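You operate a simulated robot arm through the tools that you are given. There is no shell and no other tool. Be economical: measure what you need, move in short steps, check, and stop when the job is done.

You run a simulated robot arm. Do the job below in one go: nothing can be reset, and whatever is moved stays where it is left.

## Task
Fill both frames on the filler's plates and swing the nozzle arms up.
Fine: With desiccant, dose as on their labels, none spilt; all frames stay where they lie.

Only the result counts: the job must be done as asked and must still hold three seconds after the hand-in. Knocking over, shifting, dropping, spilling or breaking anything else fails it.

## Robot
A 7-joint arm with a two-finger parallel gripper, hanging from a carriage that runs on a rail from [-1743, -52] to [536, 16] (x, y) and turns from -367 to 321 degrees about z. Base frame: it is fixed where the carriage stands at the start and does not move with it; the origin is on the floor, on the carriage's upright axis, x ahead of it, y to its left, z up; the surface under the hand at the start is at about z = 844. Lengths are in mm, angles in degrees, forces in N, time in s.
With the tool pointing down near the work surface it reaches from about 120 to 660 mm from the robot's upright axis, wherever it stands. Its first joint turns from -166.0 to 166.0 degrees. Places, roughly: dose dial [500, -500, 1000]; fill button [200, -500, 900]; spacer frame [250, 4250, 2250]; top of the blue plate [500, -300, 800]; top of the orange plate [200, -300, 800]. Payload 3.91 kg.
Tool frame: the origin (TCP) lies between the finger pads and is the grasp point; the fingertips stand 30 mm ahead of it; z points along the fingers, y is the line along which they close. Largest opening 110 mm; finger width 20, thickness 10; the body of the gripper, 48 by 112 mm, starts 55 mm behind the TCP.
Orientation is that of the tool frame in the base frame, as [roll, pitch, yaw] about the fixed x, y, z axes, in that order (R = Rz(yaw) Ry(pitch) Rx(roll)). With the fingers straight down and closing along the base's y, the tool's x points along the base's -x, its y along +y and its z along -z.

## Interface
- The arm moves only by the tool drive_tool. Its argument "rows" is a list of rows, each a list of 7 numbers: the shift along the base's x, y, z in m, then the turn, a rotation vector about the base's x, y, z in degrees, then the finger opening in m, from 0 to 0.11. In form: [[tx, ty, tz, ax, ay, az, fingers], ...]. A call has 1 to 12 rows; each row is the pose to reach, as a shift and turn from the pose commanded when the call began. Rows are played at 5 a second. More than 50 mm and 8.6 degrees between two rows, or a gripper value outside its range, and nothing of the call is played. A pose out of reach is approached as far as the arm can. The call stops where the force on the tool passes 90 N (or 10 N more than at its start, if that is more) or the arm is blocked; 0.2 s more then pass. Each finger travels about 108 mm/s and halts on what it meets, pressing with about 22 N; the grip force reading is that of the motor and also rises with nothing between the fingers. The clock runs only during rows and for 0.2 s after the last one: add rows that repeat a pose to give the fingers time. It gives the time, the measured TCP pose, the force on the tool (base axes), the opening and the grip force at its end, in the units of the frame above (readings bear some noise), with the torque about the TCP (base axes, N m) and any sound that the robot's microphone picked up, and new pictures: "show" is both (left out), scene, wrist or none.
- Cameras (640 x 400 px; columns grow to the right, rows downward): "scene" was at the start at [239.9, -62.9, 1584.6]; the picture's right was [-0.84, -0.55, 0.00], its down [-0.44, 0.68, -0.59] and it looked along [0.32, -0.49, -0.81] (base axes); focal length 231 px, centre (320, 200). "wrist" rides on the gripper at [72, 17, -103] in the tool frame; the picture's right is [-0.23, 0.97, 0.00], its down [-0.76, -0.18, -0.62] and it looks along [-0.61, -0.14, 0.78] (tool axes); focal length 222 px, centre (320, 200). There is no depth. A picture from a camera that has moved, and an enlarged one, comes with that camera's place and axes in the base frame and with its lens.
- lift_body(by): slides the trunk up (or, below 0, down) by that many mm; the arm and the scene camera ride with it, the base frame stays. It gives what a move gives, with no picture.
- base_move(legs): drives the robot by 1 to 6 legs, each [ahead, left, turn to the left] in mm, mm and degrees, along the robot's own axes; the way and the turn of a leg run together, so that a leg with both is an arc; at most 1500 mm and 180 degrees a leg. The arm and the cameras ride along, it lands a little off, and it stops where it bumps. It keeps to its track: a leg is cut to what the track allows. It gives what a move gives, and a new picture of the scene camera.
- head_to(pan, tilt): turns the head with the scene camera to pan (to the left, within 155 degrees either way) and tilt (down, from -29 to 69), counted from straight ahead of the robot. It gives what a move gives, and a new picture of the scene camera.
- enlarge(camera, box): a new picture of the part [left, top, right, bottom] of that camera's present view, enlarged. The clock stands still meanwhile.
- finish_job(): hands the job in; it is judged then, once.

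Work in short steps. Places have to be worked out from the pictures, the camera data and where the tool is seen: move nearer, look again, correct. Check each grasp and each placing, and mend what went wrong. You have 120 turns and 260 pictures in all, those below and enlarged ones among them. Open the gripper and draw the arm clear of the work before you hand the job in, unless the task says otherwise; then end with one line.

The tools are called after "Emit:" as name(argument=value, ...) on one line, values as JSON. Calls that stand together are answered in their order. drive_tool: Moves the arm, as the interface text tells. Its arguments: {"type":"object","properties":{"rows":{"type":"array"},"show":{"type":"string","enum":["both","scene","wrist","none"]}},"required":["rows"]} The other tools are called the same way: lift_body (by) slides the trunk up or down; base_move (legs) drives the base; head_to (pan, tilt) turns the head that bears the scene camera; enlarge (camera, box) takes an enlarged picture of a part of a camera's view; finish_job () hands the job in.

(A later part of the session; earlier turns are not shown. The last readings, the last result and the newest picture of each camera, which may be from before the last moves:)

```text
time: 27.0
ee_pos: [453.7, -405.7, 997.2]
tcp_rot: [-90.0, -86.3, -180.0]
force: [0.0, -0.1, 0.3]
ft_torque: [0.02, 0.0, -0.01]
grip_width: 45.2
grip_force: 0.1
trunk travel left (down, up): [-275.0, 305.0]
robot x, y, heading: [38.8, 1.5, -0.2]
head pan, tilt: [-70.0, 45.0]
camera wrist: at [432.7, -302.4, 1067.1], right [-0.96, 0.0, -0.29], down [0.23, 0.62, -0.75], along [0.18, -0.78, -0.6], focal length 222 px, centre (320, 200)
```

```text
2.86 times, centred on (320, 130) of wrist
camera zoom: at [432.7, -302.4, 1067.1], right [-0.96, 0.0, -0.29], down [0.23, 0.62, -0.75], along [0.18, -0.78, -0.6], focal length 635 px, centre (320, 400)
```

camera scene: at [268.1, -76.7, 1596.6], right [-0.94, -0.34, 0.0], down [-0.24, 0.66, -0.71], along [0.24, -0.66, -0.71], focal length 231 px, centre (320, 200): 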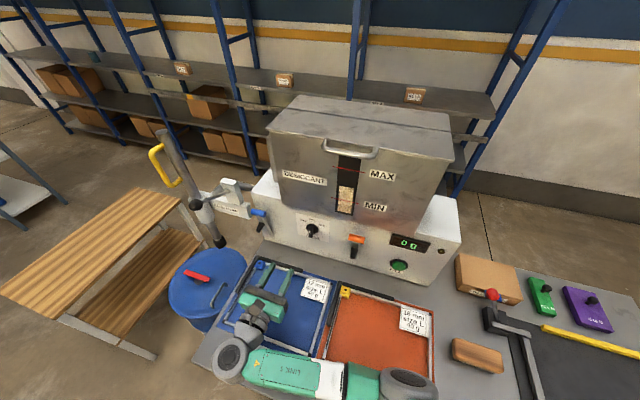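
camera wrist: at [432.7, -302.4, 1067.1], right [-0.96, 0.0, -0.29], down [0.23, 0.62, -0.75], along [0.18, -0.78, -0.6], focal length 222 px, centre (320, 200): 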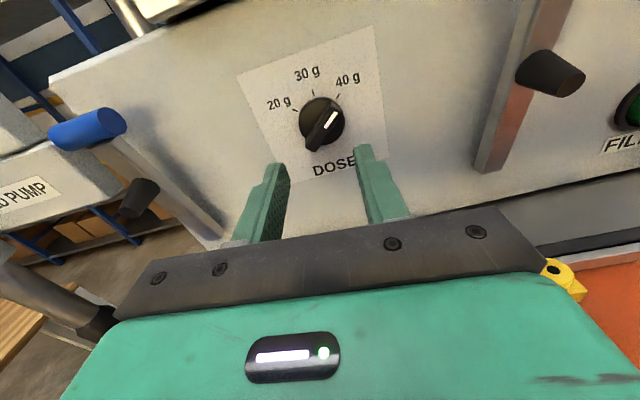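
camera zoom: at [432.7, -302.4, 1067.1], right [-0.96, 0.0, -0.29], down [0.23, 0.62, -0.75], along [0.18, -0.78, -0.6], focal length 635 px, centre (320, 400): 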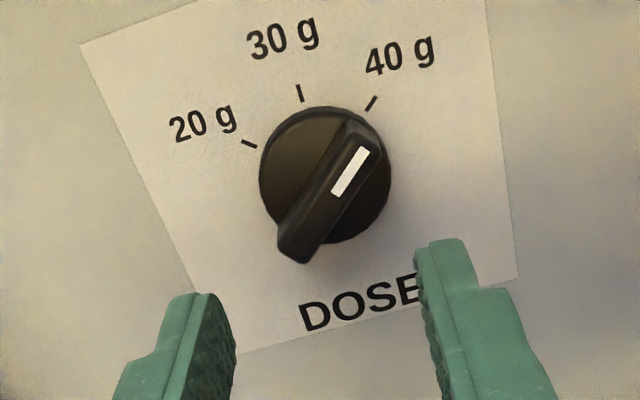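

Pointer is near 40 g, but I want a precise angle; enlarge more.

Emit:
enlarge(camera="wrist", box=[270, 60, 370, 160])

```text
4.00 times, centred on (320, 110) of wrist
camera zoom: at [432.7, -302.4, 1067.1], right [-0.96, 0.0, -0.29], down [0.23, 0.62, -0.75], along [0.18, -0.78, -0.6], focal length 888 px, centre (320, 560)
```

zoom: 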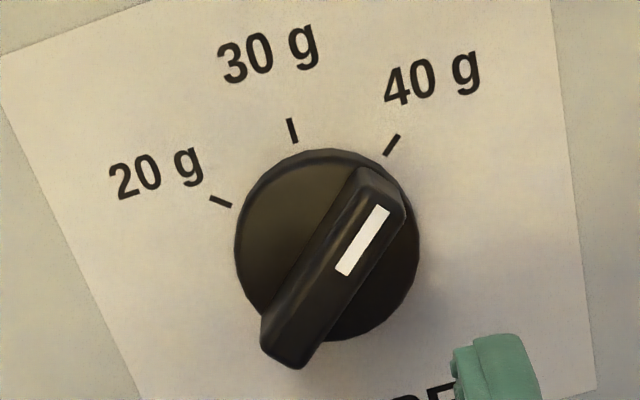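

Pointer measures ≈48°, i.e. on the 40 g mark. Next the orange nozzle arm: its T-handle is at ≈(302,-469,1058), pivot near (y -505, z 912). I plan to grip the handle's two end faces (fingers close along x), so it can pivot in the pads. First retreat, and shift the carriage.

Emit:
drive_tool(rows=[[0, 0.03, 0.02, 0, 2, 0, 0.06], [0, 0.06, 0.04, 0, 3.7, 0, 0.08], [0, 0.06, 0.06, 0, 3.7, 0, 0.08]], show="none")

Emit:
base_move(legs=[[-130, 0, 0]])

```text
time: 27.8
ee_pos: [453.6, -345.1, 1056.0]
tcp_rot: [-103.2, -89.9, -166.6]
force: [-0.6, -0.1, 0.5]
ft_torque: [0.01, 0.03, 0.0]
grip_width: 80.0
grip_force: 0.0
trunk travel left (down, up): [-275.0, 305.0]
robot x, y, heading: [41.3, 1.8, -0.5]
head pan, tilt: [-70.0, 45.0]
```

```text
time: 29.1
ee_pos: [323.2, -349.0, 1057.2]
tcp_rot: [-91.3, -89.9, -178.5]
force: [0.1, 0.0, -0.4]
ft_torque: [0.0, 0.04, -0.02]
grip_width: 80.2
grip_force: 0.0
trunk travel left (down, up): [-275.0, 305.0]
robot x, y, heading: [-92.1, -0.9, -0.1]
head pan, tilt: [-70.0, 45.0]
camera scene: at [138.0, -80.5, 1596.5], right [-0.94, -0.34, 0.0], down [-0.24, 0.66, -0.71], along [0.24, -0.66, -0.71], focal length 231 px, centre (320, 200)
```

scene: 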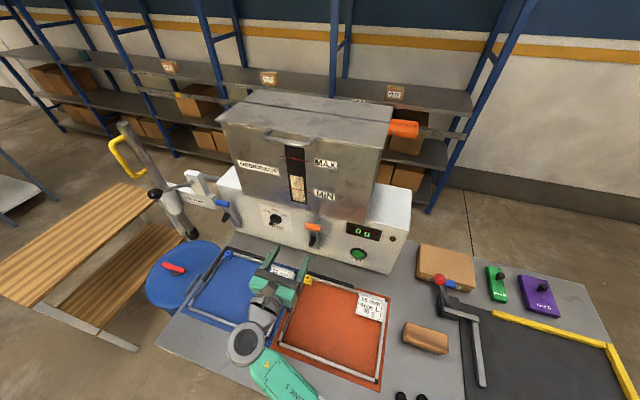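

Now move to (302,-420,1058) in front of the handle and look.

Emit:
drive_tool(rows=[[-0.021, 0, 0.001, 0, 0, 0, 0.085], [-0.021, -0.035, 0.001, 0, 0, 0, 0.085], [-0.021, -0.065, 0.001, 0, 0, 0, 0.085], [-0.021, -0.065, 0.001, 0, 0, 0, 0.085]], show="both")

Emit:
enlarge(camera="scene", box=[240, 190, 380, 320])

```text
time: 30.1
ee_pos: [301.9, -413.4, 1057.5]
tcp_rot: [-93.6, -89.8, -176.1]
force: [-0.5, 0.1, 1.0]
ft_torque: [-0.01, 0.02, 0.01]
grip_width: 85.0
grip_force: 0.1
trunk travel left (down, up): [-275.0, 305.0]
robot x, y, heading: [-87.8, -0.0, 0.1]
head pan, tilt: [-70.0, 45.0]
camera scene: at [138.1, -80.7, 1596.6], right [-0.94, -0.34, 0.0], down [-0.24, 0.66, -0.71], along [0.24, -0.66, -0.71], focal length 231 px, centre (320, 200)
camera wrist: at [285.5, -312.0, 1129.2], right [-0.97, 0.0, -0.23], down [0.18, 0.62, -0.76], along [0.15, -0.78, -0.61], focal length 222 px, centre (320, 200)
```

scene: 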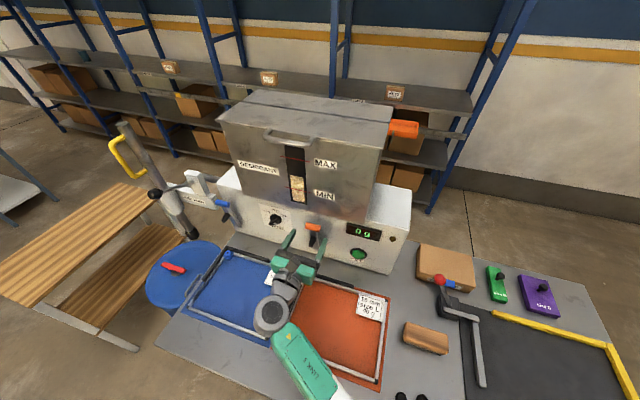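
wrist: 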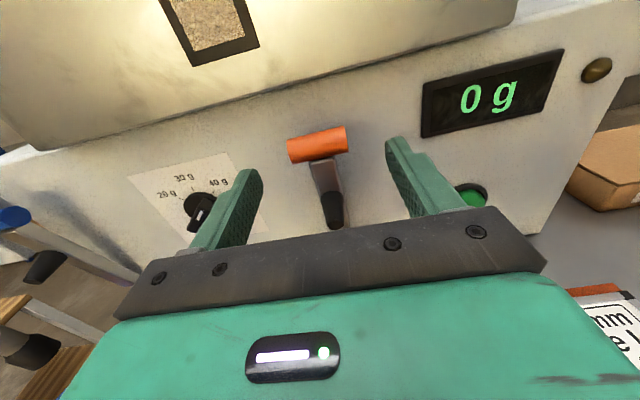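

```text
3.08 times, centred on (310, 255) of scene
camera zoom: at [138.1, -80.7, 1596.6], right [-0.94, -0.34, 0.0], down [-0.24, 0.66, -0.71], along [0.24, -0.66, -0.71], focal length 712 px, centre (351, 31)
```

zoom: 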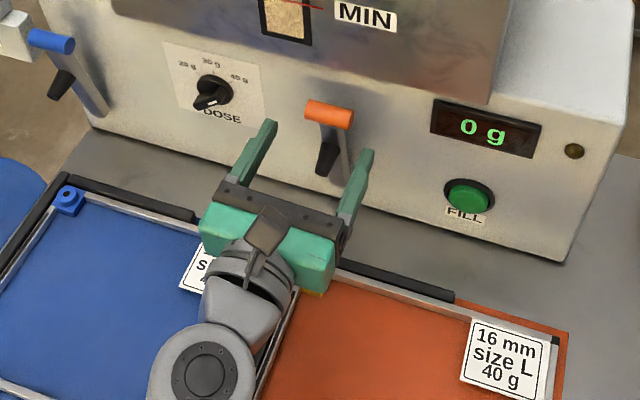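

Fingers straddle the ~45 mm handle. I advance 47 mm and close on its ends.

Emit:
drive_tool(rows=[[0.0, -0.02, 0, 0, 0, 0, 0.085], [0.0, -0.04, 0, 0, 0, 0, 0.085], [0.0, -0.047, 0, 0, 0, 0, 0.085], [0.0, -0.047, 0, 0, 0, 0, 0.06], [0.0, -0.047, 0, 0, 0, 0, 0.04], [0.0, -0.047, 0, 0, 0, 0, 0.03], [0.0, -0.047, 0, 0, 0, 0, 0.03]], show="wrist")

```text
time: 31.7
ee_pos: [303.6, -461.6, 1057.7]
tcp_rot: [-91.0, -89.7, -178.8]
force: [5.3, -2.9, -2.8]
ft_torque: [-0.18, 0.02, 0.16]
grip_width: 63.0
grip_force: 44.9
trunk travel left (down, up): [-275.0, 305.0]
robot x, y, heading: [-91.3, -2.9, -0.1]
head pan, tilt: [-70.0, 45.0]
camera wrist: at [286.8, -358.7, 1129.2], right [-0.97, 0.0, -0.23], down [0.18, 0.62, -0.76], along [0.15, -0.78, -0.61], focal length 222 px, centre (320, 200)
```

wrist: 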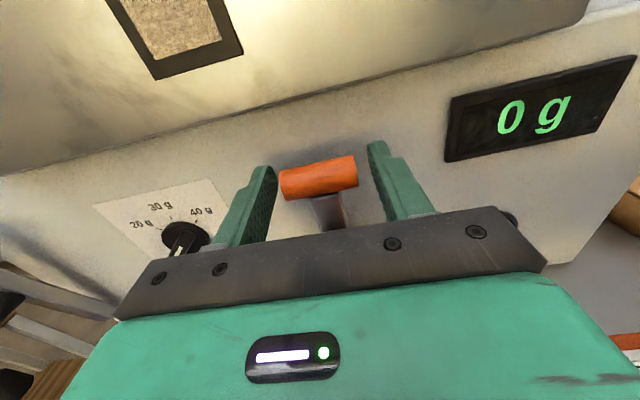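

Width reads 63 with gripping force; only one finger seems in touch. I hold the close a bit longer.

Emit:
drive_tool(rows=[[0, 0, 0, 0, 0, 0, 0.02], [0, 0, 0, 0, 0, 0, 0.02], [0, 0, 0, 0, 0, 0, 0.02]], show="wrist")

Emit:
enlarge(camera="wrist", box=[220, 110, 440, 240])

```text
time: 32.5
ee_pos: [302.8, -462.9, 1056.6]
tcp_rot: [-92.3, -89.7, -177.4]
force: [7.3, -2.9, -5.4]
ft_torque: [-0.13, 0.02, 0.06]
grip_width: 63.0
grip_force: 44.5
trunk travel left (down, up): [-275.0, 305.0]
robot x, y, heading: [-87.9, -0.7, -0.0]
head pan, tilt: [-70.0, 45.0]
camera wrist: at [286.9, -358.7, 1129.2], right [-0.97, 0.0, -0.23], down [0.18, 0.62, -0.76], along [0.15, -0.78, -0.61], focal length 222 px, centre (320, 200)
```

wrist: 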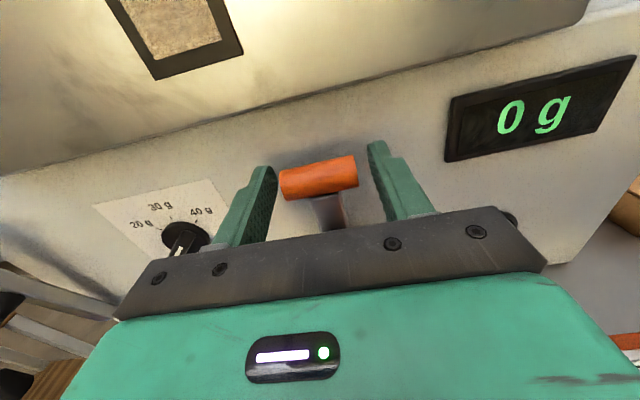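

```text
2.91 times, centred on (330, 175) of wrist
camera zoom: at [286.9, -358.7, 1129.2], right [-0.97, 0.0, -0.23], down [0.18, 0.62, -0.76], along [0.15, -0.78, -0.61], focal length 646 px, centre (291, 273)
```

zoom: 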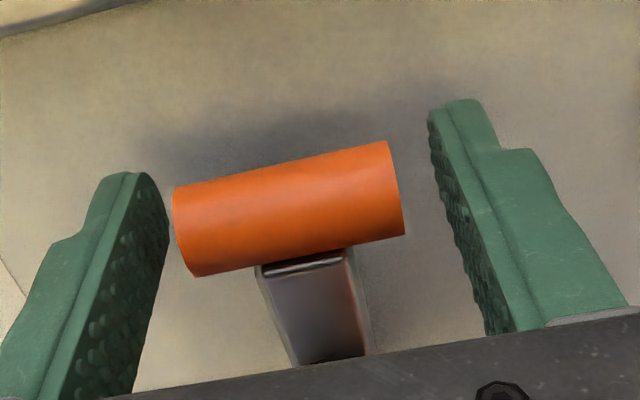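

Visually there's a small gap but the motor reads contact (handle likely with rounded ends). I try pulling along the first 10° of the arc and watch whether the handle follows.

Emit:
drive_tool(rows=[[0, 0.0126, -0.0037, 0, 0, 0, 0.02], [0, 0.0248, -0.0085, 0, 0, 0, 0.02], [0, 0.0248, -0.0085, 0, 0, 0, 0.02]], show="wrist")

```text
time: 33.3
ee_pos: [303.3, -438.4, 1052.2]
tcp_rot: [-56.1, -89.4, 146.0]
force: [-2.6, -2.4, 18.3]
ft_torque: [-1.23, -0.13, -0.34]
grip_width: 63.1
grip_force: 44.6
trunk travel left (down, up): [-275.0, 305.0]
robot x, y, heading: [-89.9, -2.8, -0.0]
head pan, tilt: [-70.0, 45.0]
camera wrist: at [286.4, -335.0, 1123.0], right [-0.97, 0.0, -0.23], down [0.18, 0.62, -0.76], along [0.15, -0.78, -0.6], focal length 222 px, centre (320, 200)
```

wrist: 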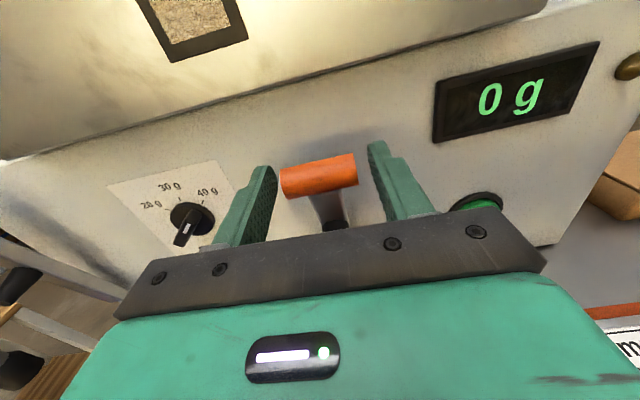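

The handle follows; +18 N in z says the arc is flatter (pivot about y≈-486). I continue with the corrected arc to ~40°.

Emit:
drive_tool(rows=[[0, 0.0097, -0.0005, 0, 0, 0, 0.02], [0, 0.0194, -0.0041, 0, 0, 0, 0.02], [0, 0.0285, -0.0085, 0, 0, 0, 0.02], [0, 0.0376, -0.0138, 0, 0, 0, 0.02], [0, 0.046, -0.0195, 0, 0, 0, 0.02], [0, 0.0543, -0.026, 0, 0, 0, 0.02], [0, 0.0543, -0.026, 0, 0, 0, 0.02]], show="wrist")

```text
time: 34.9
ee_pos: [301.3, -383.6, 1023.6]
tcp_rot: [-57.9, -89.8, 148.0]
force: [-7.1, -7.4, 6.0]
ft_torque: [-1.34, 0.04, -0.2]
grip_width: 63.1
grip_force: 45.4
trunk travel left (down, up): [-275.0, 305.0]
robot x, y, heading: [-86.9, -2.7, 0.0]
head pan, tilt: [-70.0, 45.0]
camera wrist: at [285.1, -280.8, 1094.9], right [-0.97, 0.0, -0.23], down [0.18, 0.62, -0.76], along [0.15, -0.78, -0.6], focal length 222 px, centre (320, 200)
```

wrist: 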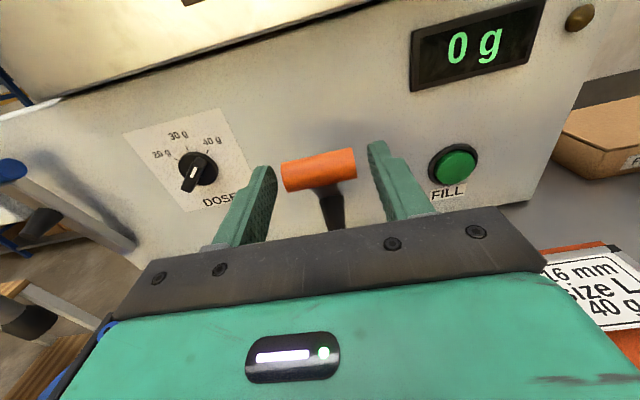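

Fit gives pivot (y -476, z 913), r 144. I continue to 76°, then check the nozzle against the key.

Emit:
drive_tool(rows=[[0, 0.0113, -0.0104, 0, 0, 0, 0.02], [0, 0.0212, -0.0218, 0, 0, 0, 0.02], [0, 0.0299, -0.0342, 0, 0, 0, 0.02], [0, 0.0372, -0.0474, 0, 0, 0, 0.02], [0, 0.0431, -0.0613, 0, 0, 0, 0.02], [0, 0.0475, -0.0757, 0, 0, 0, 0.02], [0, 0.0475, -0.0757, 0, 0, 0, 0.02]], show="both")

Emit:
enlarge(camera="scene", box=[240, 190, 400, 340])

```text
time: 36.5
ee_pos: [301.5, -335.5, 946.5]
tcp_rot: [-75.1, -89.8, 165.0]
force: [-16.0, -3.1, 6.2]
ft_torque: [-1.31, 0.12, -0.52]
grip_width: 62.9
grip_force: 45.1
trunk travel left (down, up): [-275.0, 305.0]
robot x, y, heading: [-89.9, -4.2, -0.3]
head pan, tilt: [-70.0, 45.0]
camera scene: at [136.8, -81.1, 1596.2], right [-0.94, -0.34, 0.0], down [-0.24, 0.66, -0.71], along [0.24, -0.66, -0.71], focal length 231 px, centre (320, 200)
camera wrist: at [283.9, -232.6, 1017.9], right [-0.97, 0.0, -0.23], down [0.18, 0.62, -0.76], along [0.14, -0.78, -0.61], focal length 222 px, centre (320, 200)
```

scene: 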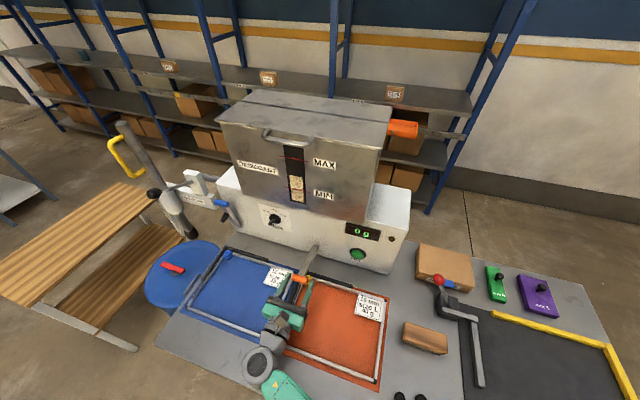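
wrist: 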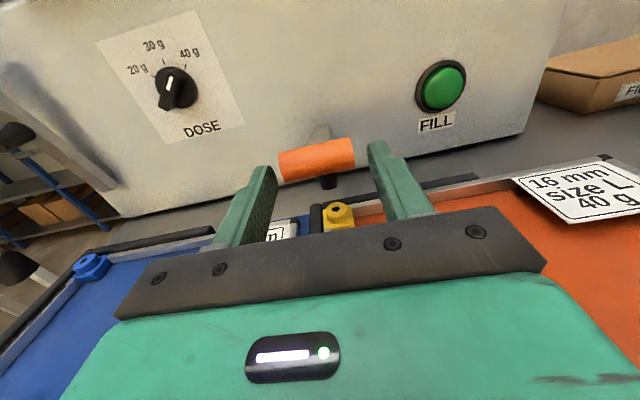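

```text
2.67 times, centred on (320, 265) of scene
camera zoom: at [136.8, -81.1, 1596.2], right [-0.94, -0.34, 0.0], down [-0.24, 0.66, -0.71], along [0.24, -0.66, -0.71], focal length 617 px, centre (320, 27)
```

zoom: 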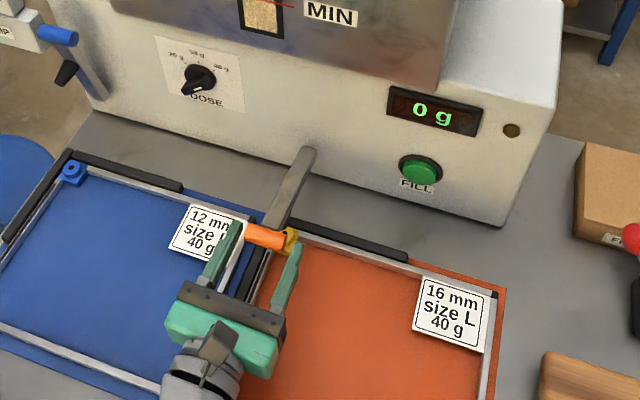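

Nozzle is aimed at the yellow key hole. I continue gently to 88°.

Emit:
drive_tool(rows=[[0, 0.0015, -0.007, 0, 0, 0, 0.02], [0, 0.0025, -0.0135, 0, 0, 0, 0.02], [0, 0.003, -0.021, 0, 0, 0, 0.02], [0, 0.0036, -0.0285, 0, 0, 0, 0.02], [0, 0.0036, -0.0285, 0, 0, 0, 0.02]], show="wrist")

Emit:
enlarge(camera="wrist", box=[240, 100, 420, 250])

```text
time: 37.7
ee_pos: [300.2, -332.2, 917.9]
tcp_rot: [-106.2, -89.9, -163.6]
force: [-15.0, 3.5, 7.4]
ft_torque: [-1.35, 0.0, -0.25]
grip_width: 63.0
grip_force: 44.6
trunk travel left (down, up): [-275.0, 305.0]
robot x, y, heading: [-89.2, 0.1, -0.2]
head pan, tilt: [-70.0, 45.0]
camera wrist: at [283.6, -228.0, 989.1], right [-0.97, 0.0, -0.23], down [0.18, 0.62, -0.76], along [0.14, -0.78, -0.61], focal length 222 px, centre (320, 200)
```

wrist: 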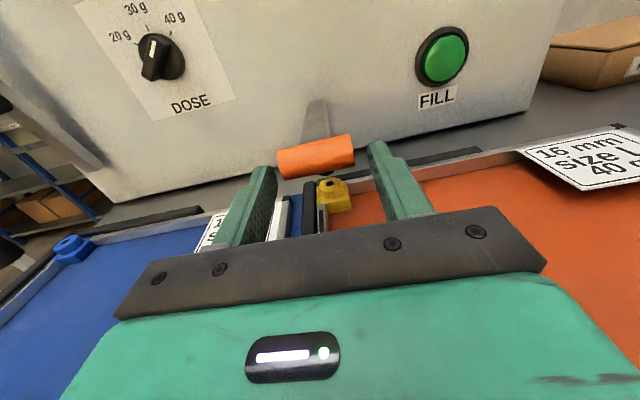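

```text
2.67 times, centred on (330, 175) of wrist
camera zoom: at [283.6, -228.0, 989.1], right [-0.97, 0.0, -0.23], down [0.18, 0.62, -0.76], along [0.14, -0.78, -0.61], focal length 592 px, centre (293, 267)
```

zoom: 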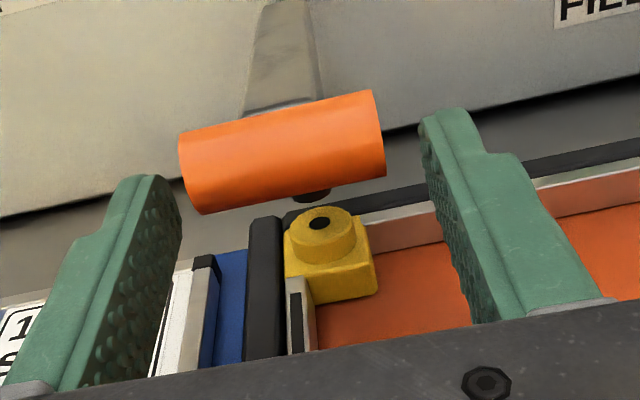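

Still free; continue down in small steps until it seats.

Emit:
drive_tool(rows=[[0, 0.0, -0.004, 0, 0, 0, 0.02], [0, 0.0, -0.008, 0, 0, 0, 0.02], [0, 0.0, -0.012, 0, 0, 0, 0.02], [0, 0.0, -0.012, 0, 0, 0, 0.02]], show="wrist")

Emit:
enlarge(camera="wrist", box=[240, 100, 420, 250])

Emit:
enlarge(camera="scene", box=[260, 220, 340, 300])

```text
time: 38.7
ee_pos: [299.5, -331.1, 906.2]
tcp_rot: [-96.4, -89.9, -173.5]
force: [-16.0, 4.0, 6.4]
ft_torque: [-1.29, 0.04, -0.39]
grip_width: 63.3
grip_force: 45.0
trunk travel left (down, up): [-275.0, 305.0]
robot x, y, heading: [-87.7, 0.1, 0.0]
head pan, tilt: [-70.0, 45.0]
camera wrist: at [283.5, -228.0, 977.6], right [-0.97, 0.0, -0.23], down [0.18, 0.62, -0.76], along [0.14, -0.78, -0.61], focal length 222 px, centre (320, 200)
```

wrist: 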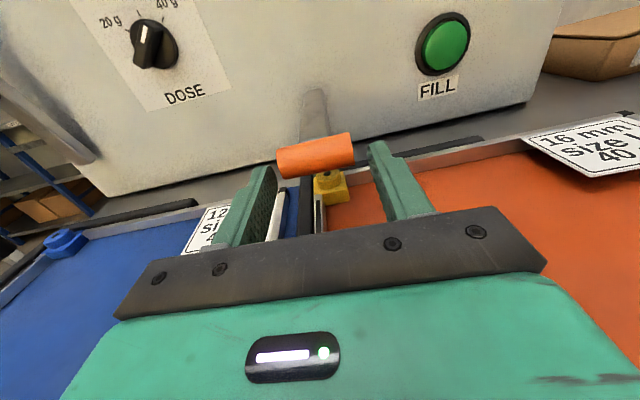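

```text
2.67 times, centred on (330, 175) of wrist
camera zoom: at [283.5, -228.0, 977.6], right [-0.97, 0.0, -0.23], down [0.18, 0.62, -0.76], along [0.14, -0.78, -0.61], focal length 592 px, centre (293, 267)
```

zoom: 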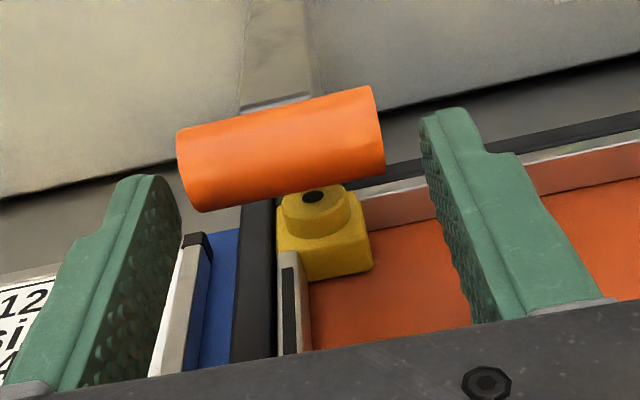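

```text
5.00 times, centred on (300, 260) of scene
camera zoom: at [136.7, -80.4, 1596.1], right [-0.94, -0.34, 0.0], down [-0.24, 0.66, -0.71], along [0.24, -0.66, -0.71], focal length 1157 px, centre (420, -100)
```

zoom: 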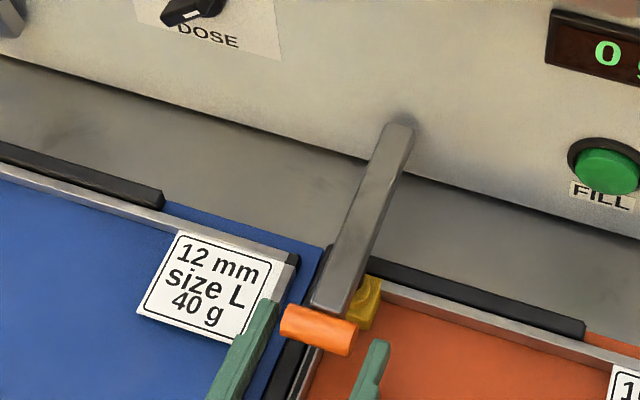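

Continue the descent in small steps, watching the force for seating.

Emit:
drive_tool(rows=[[0, -0.0005, -0.003, 0, 0, 0, 0.02], [0, -0.001, -0.006, 0, 0, 0, 0.02], [0, -0.001, -0.009, 0, 0, 0, 0.02], [0, -0.0015, -0.012, 0, 0, 0, 0.02], [0, -0.0015, -0.012, 0, 0, 0, 0.02]], show="wrist")

```text
time: 39.4
ee_pos: [299.3, -331.2, 905.1]
tcp_rot: [-56.3, -89.1, 146.0]
force: [-24.9, 16.2, 37.7]
ft_torque: [4.35, 0.08, -0.44]
grip_width: 63.2
grip_force: 45.1
trunk travel left (down, up): [-275.0, 305.0]
robot x, y, heading: [-93.7, -4.8, -0.2]
head pan, tilt: [-70.0, 45.0]
stopped in row 3: the force on the tool passed its limit at 96 N (the readings are from after the stop); the commanded pose is now the measured one
camera wrist: at [283.8, -227.5, 975.0], right [-0.97, 0.0, -0.24], down [0.19, 0.62, -0.76], along [0.15, -0.79, -0.6], focal length 222 px, centre (320, 200)
```

wrist: 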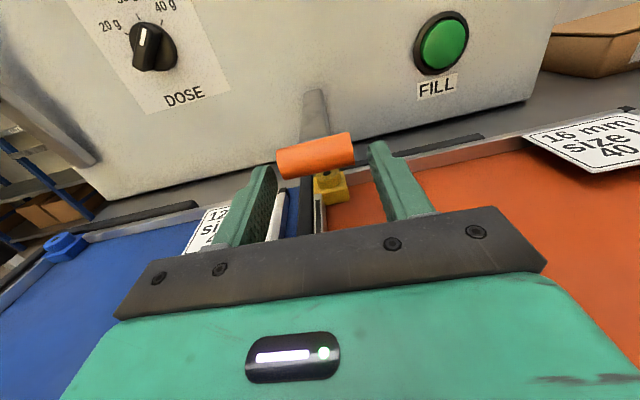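

It has hit its end stop at handle z≈905. I release, back out, and look at the nozzle on the key.

Emit:
drive_tool(rows=[[0, 0, 0, 0, 0, 0, 0.07], [0, 0, 0, 0, 0, 0, 0.095], [0, 0, 0, 0, 0, 0, 0.095], [0, 0.03, 0, 0, 0, 0, 0.095], [0, 0.06, 0.02, 0, 0, 0, 0.095], [0, 0.09, 0.05, 0, 0, 0, 0.095], [0, 0.09, 0.09, 0, 0, 0, 0.095], [0, 0.09, 0.12, 0, 0, 0, 0.095]], show="both")

Emit:
enlarge(camera="wrist", box=[240, 100, 440, 250])

Emit:
enlarge(camera="scene", box=[260, 220, 340, 300])

```text
time: 41.2
ee_pos: [303.3, -243.1, 1025.4]
tcp_rot: [-60.9, -89.2, 150.9]
force: [-0.5, 0.2, -0.1]
ft_torque: [-0.02, -0.01, 0.0]
grip_width: 95.3
grip_force: 0.1
trunk travel left (down, up): [-275.0, 305.0]
robot x, y, heading: [-88.1, -2.7, 0.2]
head pan, tilt: [-70.0, 45.0]
camera scene: at [137.7, -80.6, 1596.5], right [-0.94, -0.34, 0.0], down [-0.24, 0.66, -0.71], along [0.24, -0.66, -0.71], focal length 231 px, centre (320, 200)
camera wrist: at [286.7, -139.8, 1096.0], right [-0.97, 0.0, -0.24], down [0.19, 0.62, -0.76], along [0.15, -0.79, -0.6], focal length 222 px, centre (320, 200)
```

scene: 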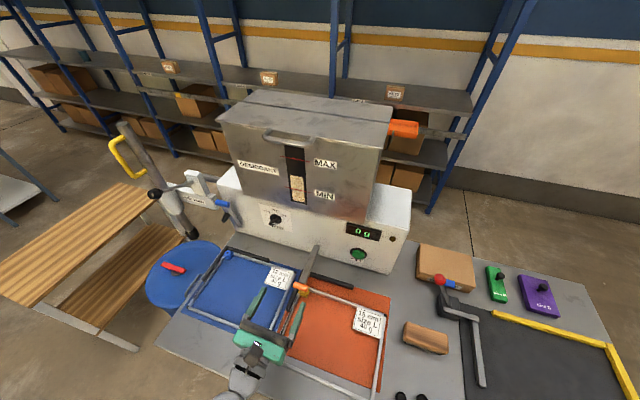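
wrist: 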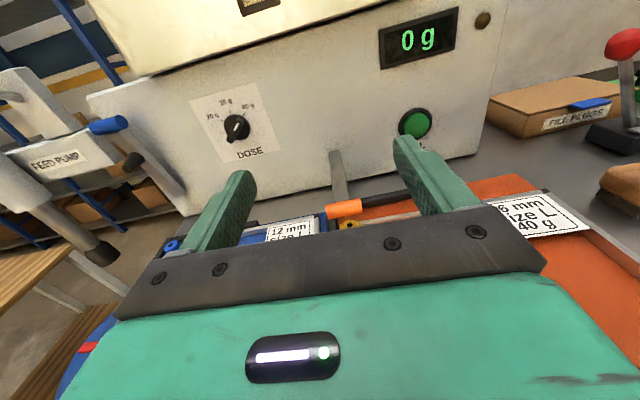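

```text
2.67 times, centred on (340, 175) of wrist
camera zoom: at [286.7, -139.8, 1096.0], right [-0.97, 0.0, -0.24], down [0.19, 0.62, -0.76], along [0.15, -0.79, -0.6], focal length 592 px, centre (267, 267)
```

zoom: 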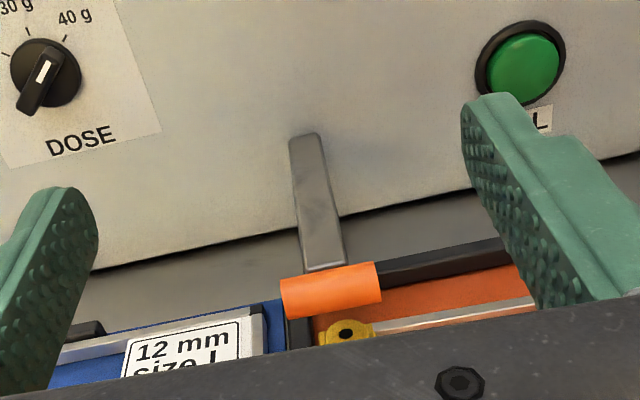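

```text
5.00 times, centred on (300, 260) of scene
camera zoom: at [137.7, -80.6, 1596.5], right [-0.94, -0.34, 0.0], down [-0.24, 0.66, -0.71], along [0.24, -0.66, -0.71], focal length 1157 px, centre (420, -100)
```

zoom: 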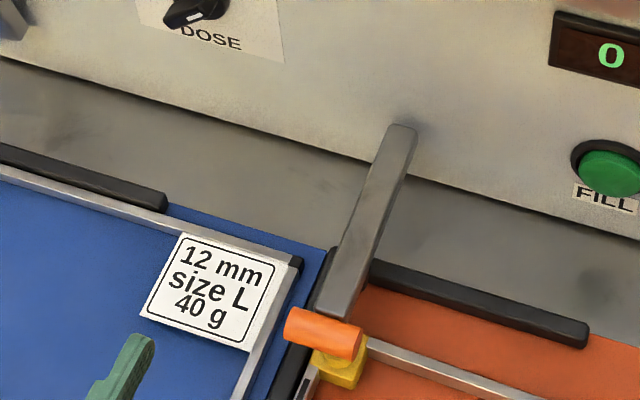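

The orange frame's position seems to have changed: its label moved ~13 px in the picture — my wrist must have dragged it when backing out. I lift the arm straight up and assess.

Emit:
drive_tool(rows=[[0, 0, 0.04, 0, 0, 0, 0.05], [0, 0, 0.08, 0, 0, 0, 0.02], [0, 0, 0.12, 0, 0, 0, 0.0], [0, 0, 0.15, 0, 0, 0, 0.0]], show="both")

Emit:
enlarge(camera="scene", box=[180, 230, 400, 400])

```text
time: 42.2
ee_pos: [303.8, -242.7, 1174.6]
tcp_rot: [-60.6, -89.3, 150.6]
force: [0.1, -0.3, -0.7]
ft_torque: [0.0, -0.01, -0.01]
grip_width: 0.0
grip_force: 22.0
trunk travel left (down, up): [-275.0, 305.0]
robot x, y, heading: [-92.0, -4.3, -0.3]
head pan, tilt: [-70.0, 45.0]
camera scene: at [137.7, -80.5, 1596.6], right [-0.94, -0.34, 0.0], down [-0.24, 0.66, -0.71], along [0.24, -0.66, -0.71], focal length 231 px, centre (320, 200)
camera wrist: at [287.5, -140.1, 1246.0], right [-0.97, 0.0, -0.24], down [0.19, 0.62, -0.76], along [0.15, -0.79, -0.6], focal length 222 px, centre (320, 200)
```

scene: 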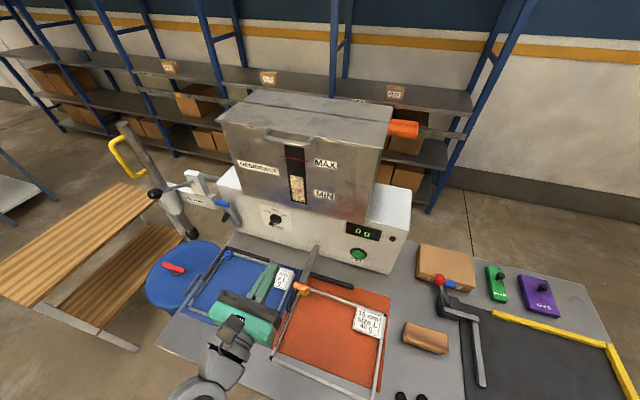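
wrist: 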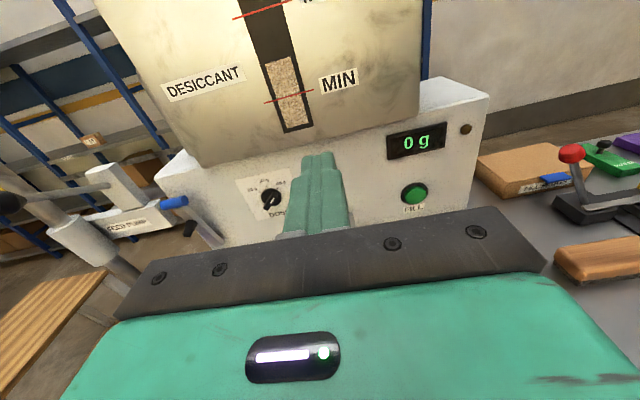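

```text
2.35 times, centred on (290, 315) of scene
camera zoom: at [137.7, -80.5, 1596.6], right [-0.94, -0.34, 0.0], down [-0.24, 0.66, -0.71], along [0.24, -0.66, -0.71], focal length 544 px, centre (391, -71)
```

zoom: 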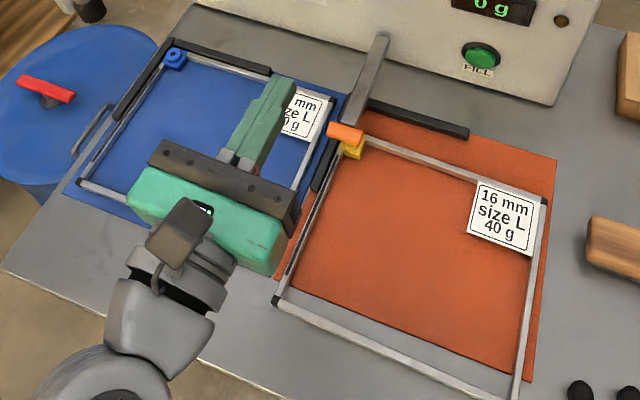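

The orange frame has been dragged ~40–50 mm in +y and slightly rotated; its black stop rails let me push it back. First I must raise the nozzle arm again, this time with the tool pitched 40° down so that the wrist stays high.

Emit:
drive_tool(rows=[[0, 0, 0, 8, 0, 0, 0.0], [0, 0, 0, 16, 0, 0, 0.03], [0, 0, 0, 24, 0, 0, 0.06], [-0.001, -0.01, -0.02, 32, 0, 0, 0.09], [-0.002, -0.03, -0.06, 40, 0, 0, 0.095], [-0.003, -0.048, -0.1, 40, 0, 0, 0.095], [-0.003, -0.048, -0.14, 40, 0, 0, 0.095], [-0.003, -0.048, -0.16, 40, 0, 0, 0.095]], show="both")

```text
time: 44.0
ee_pos: [300.3, -291.5, 1014.4]
tcp_rot: [-179.2, -50.4, -91.2]
force: [-0.2, -0.5, 0.4]
ft_torque: [-0.01, 0.0, 0.03]
grip_width: 94.9
grip_force: 0.1
trunk travel left (down, up): [-275.0, 305.0]
robot x, y, heading: [-88.9, 2.2, 0.0]
head pan, tilt: [-70.0, 45.0]
camera scene: at [137.7, -80.5, 1596.6], right [-0.94, -0.34, 0.0], down [-0.24, 0.66, -0.71], along [0.24, -0.66, -0.71], focal length 231 px, centre (320, 200)
camera wrist: at [284.8, -257.6, 1134.0], right [-0.97, 0.15, -0.18], down [0.19, 0.96, -0.19], along [0.15, -0.22, -0.96], focal length 222 px, centre (320, 200)
```

scene: 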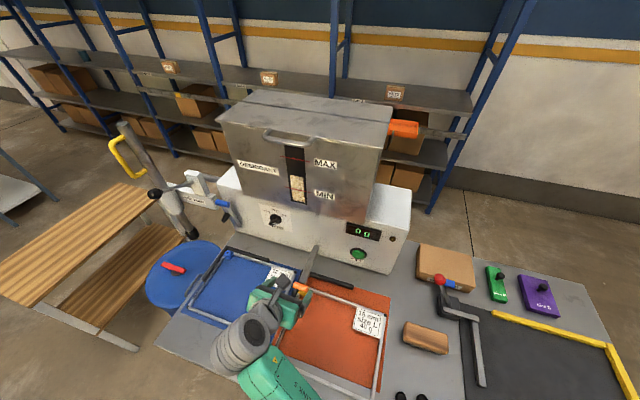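
wrist: 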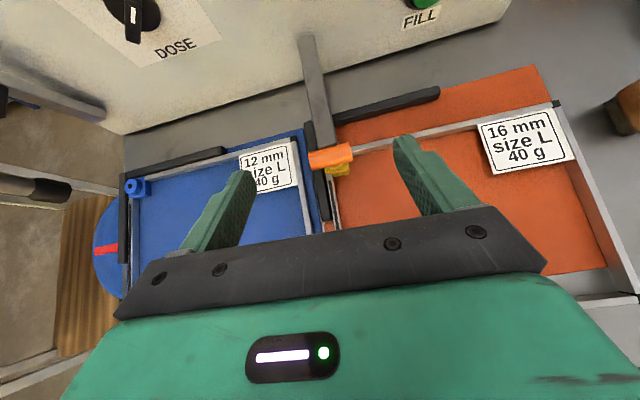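

From this view the handle is at ≈(300,-355,905), so pivot ≈(y -513, z 905), L≈159. I approach along the tool axis and grip the handle ends.

Emit:
drive_tool(rows=[[0, -0.006, -0.035, 0, 0, 0, 0.095], [0, -0.012, -0.067, 0, 0, 0, 0.095], [0, -0.035, -0.086, 0, 0, 0, 0.095], [0, -0.058, -0.106, 0, 0, 0, 0.095], [0, -0.058, -0.106, 0, 0, 0, 0.095]], show="both")

Emit:
enlarge(camera="wrist", box=[220, 80, 440, 230])

```text
time: 45.2
ee_pos: [299.0, -349.7, 907.1]
tcp_rot: [-179.1, -50.4, -91.2]
force: [1.1, 0.3, 0.5]
ft_torque: [0.01, -0.01, -0.05]
grip_width: 95.0
grip_force: 0.1
trunk travel left (down, up): [-275.0, 305.0]
robot x, y, heading: [-89.3, -2.0, 0.3]
head pan, tilt: [-70.0, 45.0]
camera scene: at [137.7, -80.6, 1596.6], right [-0.94, -0.34, 0.0], down [-0.24, 0.66, -0.71], along [0.24, -0.66, -0.71], focal length 231 px, centre (320, 200)
camera wrist: at [283.9, -316.7, 1028.6], right [-0.97, 0.15, -0.18], down [0.19, 0.96, -0.19], along [0.15, -0.22, -0.96], focal length 222 px, centre (320, 200)
```

scene: 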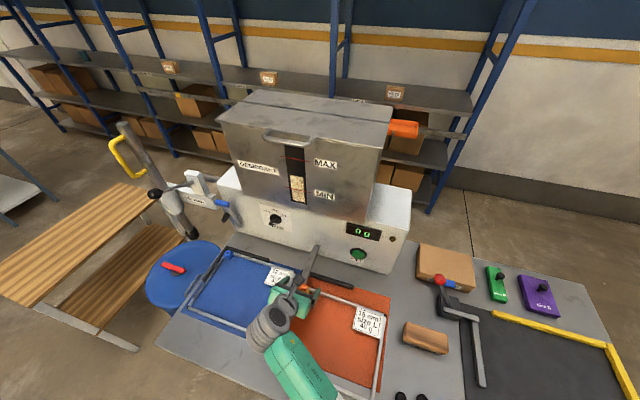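
wrist: 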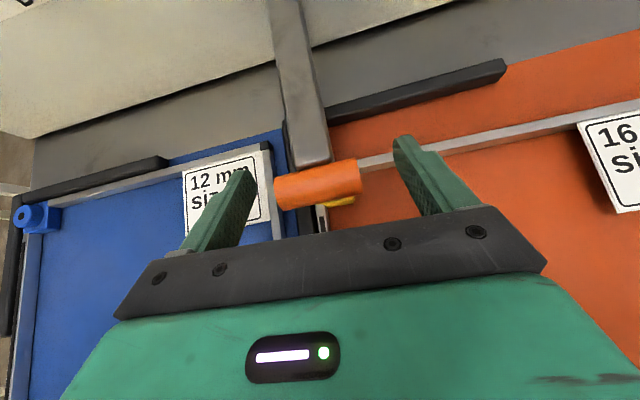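

```text
2.67 times, centred on (330, 155) of wrist
camera zoom: at [283.9, -316.7, 1028.6], right [-0.97, 0.15, -0.18], down [0.19, 0.96, -0.19], along [0.15, -0.22, -0.96], focal length 592 px, centre (293, 320)
```

zoom: 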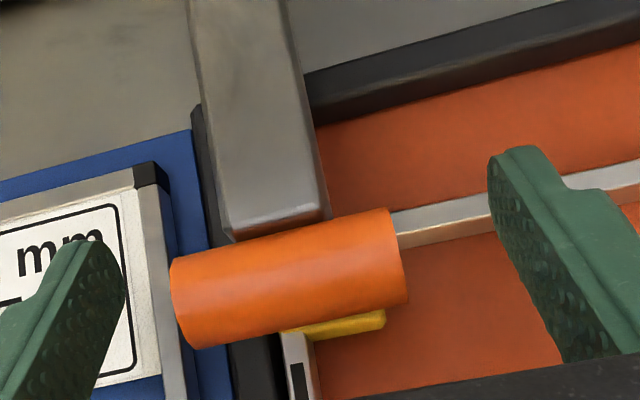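

Good: handle at (302,-355,905) between the pads. Close.

Emit:
drive_tool(rows=[[0.002, 0, 0, 0, 0, 0, 0.07], [0.002, 0, 0, 0, 0, 0, 0.05], [0.002, 0, 0, 0, 0, 0, 0.02], [0.002, 0, 0, 0, 0, 0, 0.02]], show="wrist")

```text
time: 46.2
ee_pos: [298.1, -349.9, 907.3]
tcp_rot: [-179.4, -50.4, -91.1]
force: [-12.9, 0.7, 4.8]
ft_torque: [-0.14, 0.06, -0.66]
grip_width: 62.7
grip_force: 45.4
trunk travel left (down, up): [-275.0, 305.0]
robot x, y, heading: [-88.6, -1.8, 0.2]
head pan, tilt: [-70.0, 45.0]
camera wrist: at [283.5, -316.5, 1028.3], right [-0.97, 0.15, -0.18], down [0.19, 0.96, -0.19], along [0.15, -0.22, -0.96], focal length 222 px, centre (320, 200)
```

wrist: 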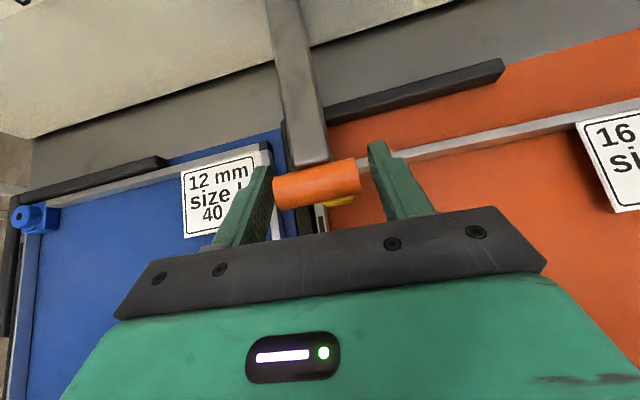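

Gripped. I raise the arm along the arc (pivot (-513,905), L 159) up to 24° from vertical.

Emit:
drive_tool(rows=[[-0.004, -0.0009, 0.0166, 0, 0, 0, 0.02], [-0.004, -0.0035, 0.0331, 0, 0, 0, 0.02], [-0.004, -0.0078, 0.0491, 0, 0, 0, 0.02], [-0.004, -0.0137, 0.0647, 0, 0, 0, 0.02], [-0.004, -0.0213, 0.0795, 0, 0, 0, 0.02], [-0.004, -0.0304, 0.0935, 0, 0, 0, 0.02], [-0.004, -0.0408, 0.1064, 0, 0, 0, 0.02], [-0.004, -0.0526, 0.1182, 0, 0, 0, 0.02], [-0.004, -0.0655, 0.1286, 0, 0, 0, 0.02], [-0.004, -0.0795, 0.1377, 0, 0, 0, 0.02], [-0.004, -0.0943, 0.1453, 0, 0, 0, 0.02], [-0.004, -0.0943, 0.1453, 0, 0, 0, 0.02]], show="both")

```text
time: 48.8
ee_pos: [300.4, -441.4, 1053.7]
tcp_rot: [-178.9, -50.4, -91.3]
force: [21.0, 5.5, -5.6]
ft_torque: [1.02, -0.16, -0.02]
grip_width: 63.3
grip_force: 45.3
trunk travel left (down, up): [-275.0, 305.0]
robot x, y, heading: [-91.6, -4.2, 0.1]
head pan, tilt: [-70.0, 45.0]
camera scene: at [139.4, -79.8, 1597.1], right [-0.94, -0.34, 0.0], down [-0.24, 0.67, -0.71], along [0.24, -0.66, -0.71], focal length 231 px, centre (320, 200)
camera wrist: at [285.1, -408.6, 1174.6], right [-0.97, 0.15, -0.19], down [0.19, 0.96, -0.19], along [0.15, -0.22, -0.96], focal length 222 px, centre (320, 200)
```

scene: 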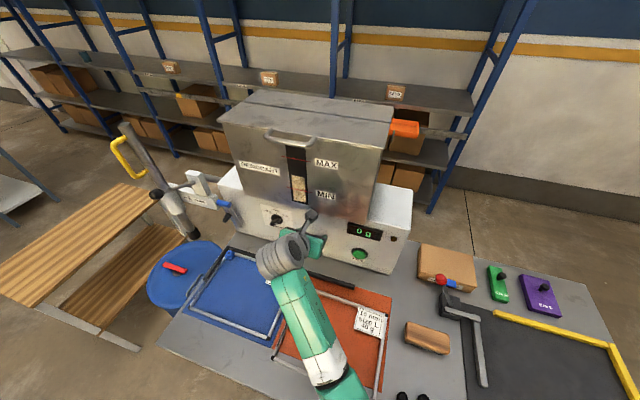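
wrist: 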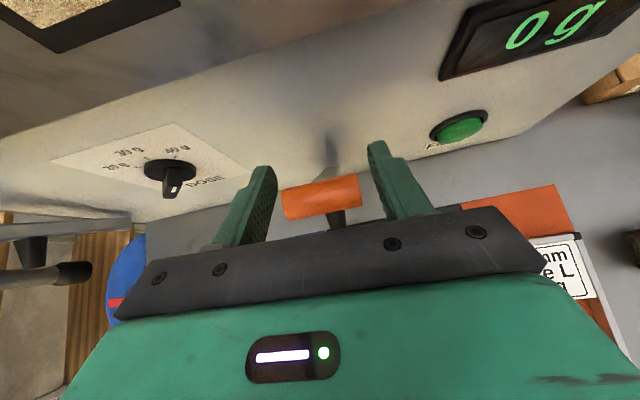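

Smooth. I finish to the stowed angle (~15°), release and retreat, then view.

Emit:
drive_tool(rows=[[0.002, -0.0103, 0.0041, 0, 0, 0, 0.02], [0.002, -0.0209, 0.0075, 0, 0, 0, 0.02], [0.002, -0.024, 0.0082, 0, 0, 0, 0.02], [0.002, -0.024, 0.0082, 0, 0, 0, 0.07], [0.002, -0.024, 0.0082, 0, 0, 0, 0.095], [0.002, -0.024, 0.0082, 0, 0, 0, 0.095], [0.002, 0.01, 0.036, 0, 0, 0, 0.095], [0.002, 0.04, 0.065, 0, 0, 0, 0.095], [0.002, 0.08, 0.075, 0, 0, 0, 0.06], [0.002, 0.12, 0.075, 0, 0, 0, 0.03], [0.002, 0.16, 0.075, 0, 0, 0, 0.0]], show="both")

Emit:
enlarge(camera="scene", box=[200, 190, 420, 400])

```text
time: 51.2
ee_pos: [300.7, -283.2, 1129.2]
tcp_rot: [-179.2, -50.4, -91.1]
force: [0.1, -0.6, 0.0]
ft_torque: [-0.06, 0.0, 0.02]
grip_width: 0.0
grip_force: 22.0
trunk travel left (down, up): [-275.0, 305.0]
robot x, y, heading: [-90.8, -3.6, 0.1]
head pan, tilt: [-70.0, 45.0]
camera scene: at [137.7, -80.7, 1596.6], right [-0.94, -0.34, 0.0], down [-0.24, 0.66, -0.71], along [0.24, -0.66, -0.71], focal length 231 px, centre (320, 200)
camera wrist: at [283.4, -249.9, 1249.4], right [-0.97, 0.15, -0.18], down [0.19, 0.96, -0.19], along [0.15, -0.22, -0.96], focal length 222 px, centre (320, 200)
```

scene: 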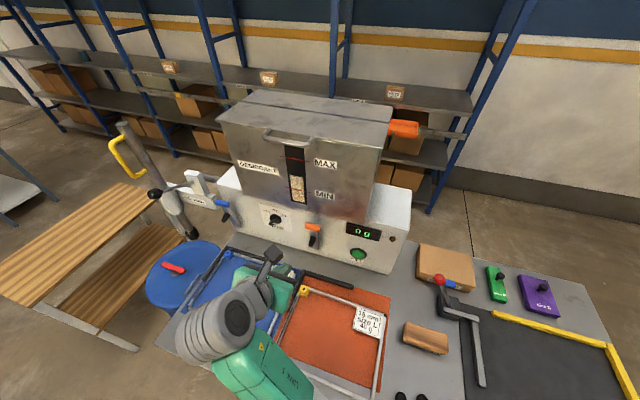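
wrist: 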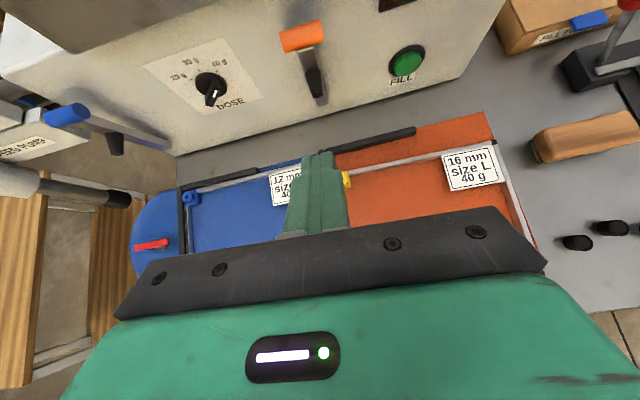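

```text
1.90 times, centred on (310, 295) of scene
camera zoom: at [137.7, -80.7, 1596.6], right [-0.94, -0.34, 0.0], down [-0.24, 0.66, -0.71], along [0.24, -0.66, -0.71], focal length 441 px, centre (339, 19)
```

zoom: 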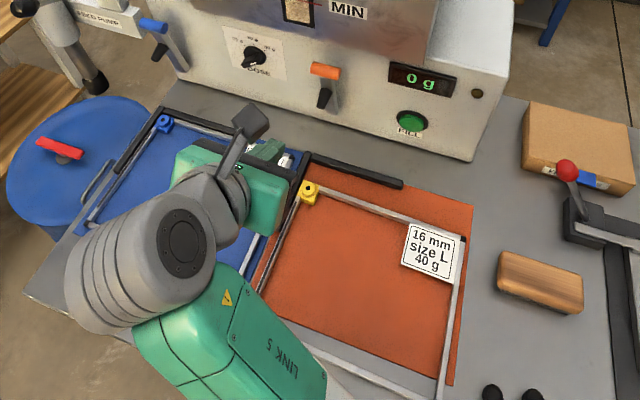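

The orange arm is stowed again. The frame has shifted ≈ +33 mm in y with little rotation. I'll push it back against its rails with both opened fingers pointing down on the front bar; first turn the tool down and go in front of the bar.

Emit:
drive_tool(rows=[[-0.01, 0.015, 0, 7, 0, 0, 0.0], [-0.03, 0.03, 0, 14, 0, 0, 0.03], [-0.05, 0.06, 0, 21, 0, 0, 0.06], [-0.07, 0.09, 0, 28, 0, 0, 0.09], [-0.09, 0.12, 0, 35, 0, 0, 0.11], [-0.11, 0.15, 0, 42, 0, 0, 0.11], [-0.13, 0.165, -0.02, 50, 0, 0, 0.11], [-0.13, 0.165, -0.06, 50, 0, 0, 0.11], [-0.13, 0.165, -0.1, 50, 0, 0, 0.11], [-0.13, 0.165, -0.14, 50, 0, 0, 0.11]], show="both")

```text
time: 53.4
ee_pos: [169.8, -117.1, 987.7]
tcp_rot: [180.0, -0.4, -90.8]
force: [1.0, 1.1, -0.2]
ft_torque: [-0.04, 0.0, -0.01]
grip_width: 109.8
grip_force: 0.0
out of reach, approached as far as the arm can: row 6, 7, 8
trunk travel left (down, up): [-275.0, 305.0]
robot x, y, heading: [-93.4, -3.6, -0.1]
head pan, tilt: [-70.0, 45.0]
camera scene: at [137.7, -80.6, 1596.7], right [-0.94, -0.34, 0.0], down [-0.24, 0.66, -0.71], along [0.24, -0.66, -0.71], focal length 231 px, centre (320, 200)
camera wrist: at [154.0, -189.3, 1090.3], right [-0.97, 0.24, 0.0], down [0.19, 0.76, 0.62], along [0.15, 0.6, -0.79], focal length 222 px, centre (320, 200)
```

scene: 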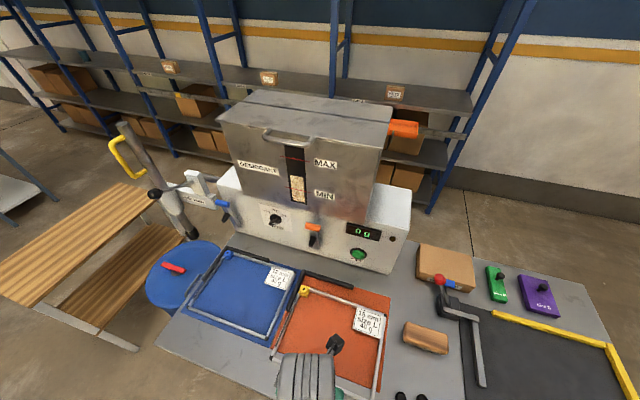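
wrist: 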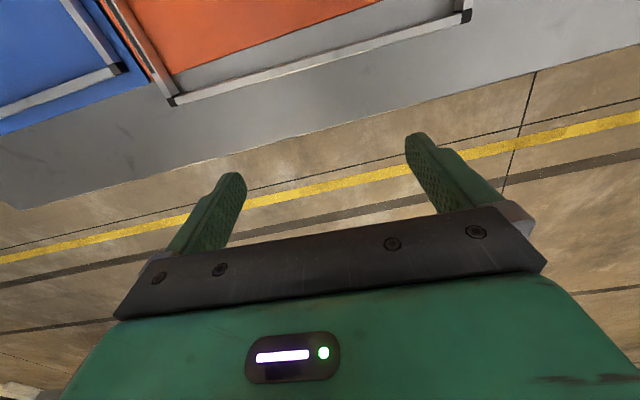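

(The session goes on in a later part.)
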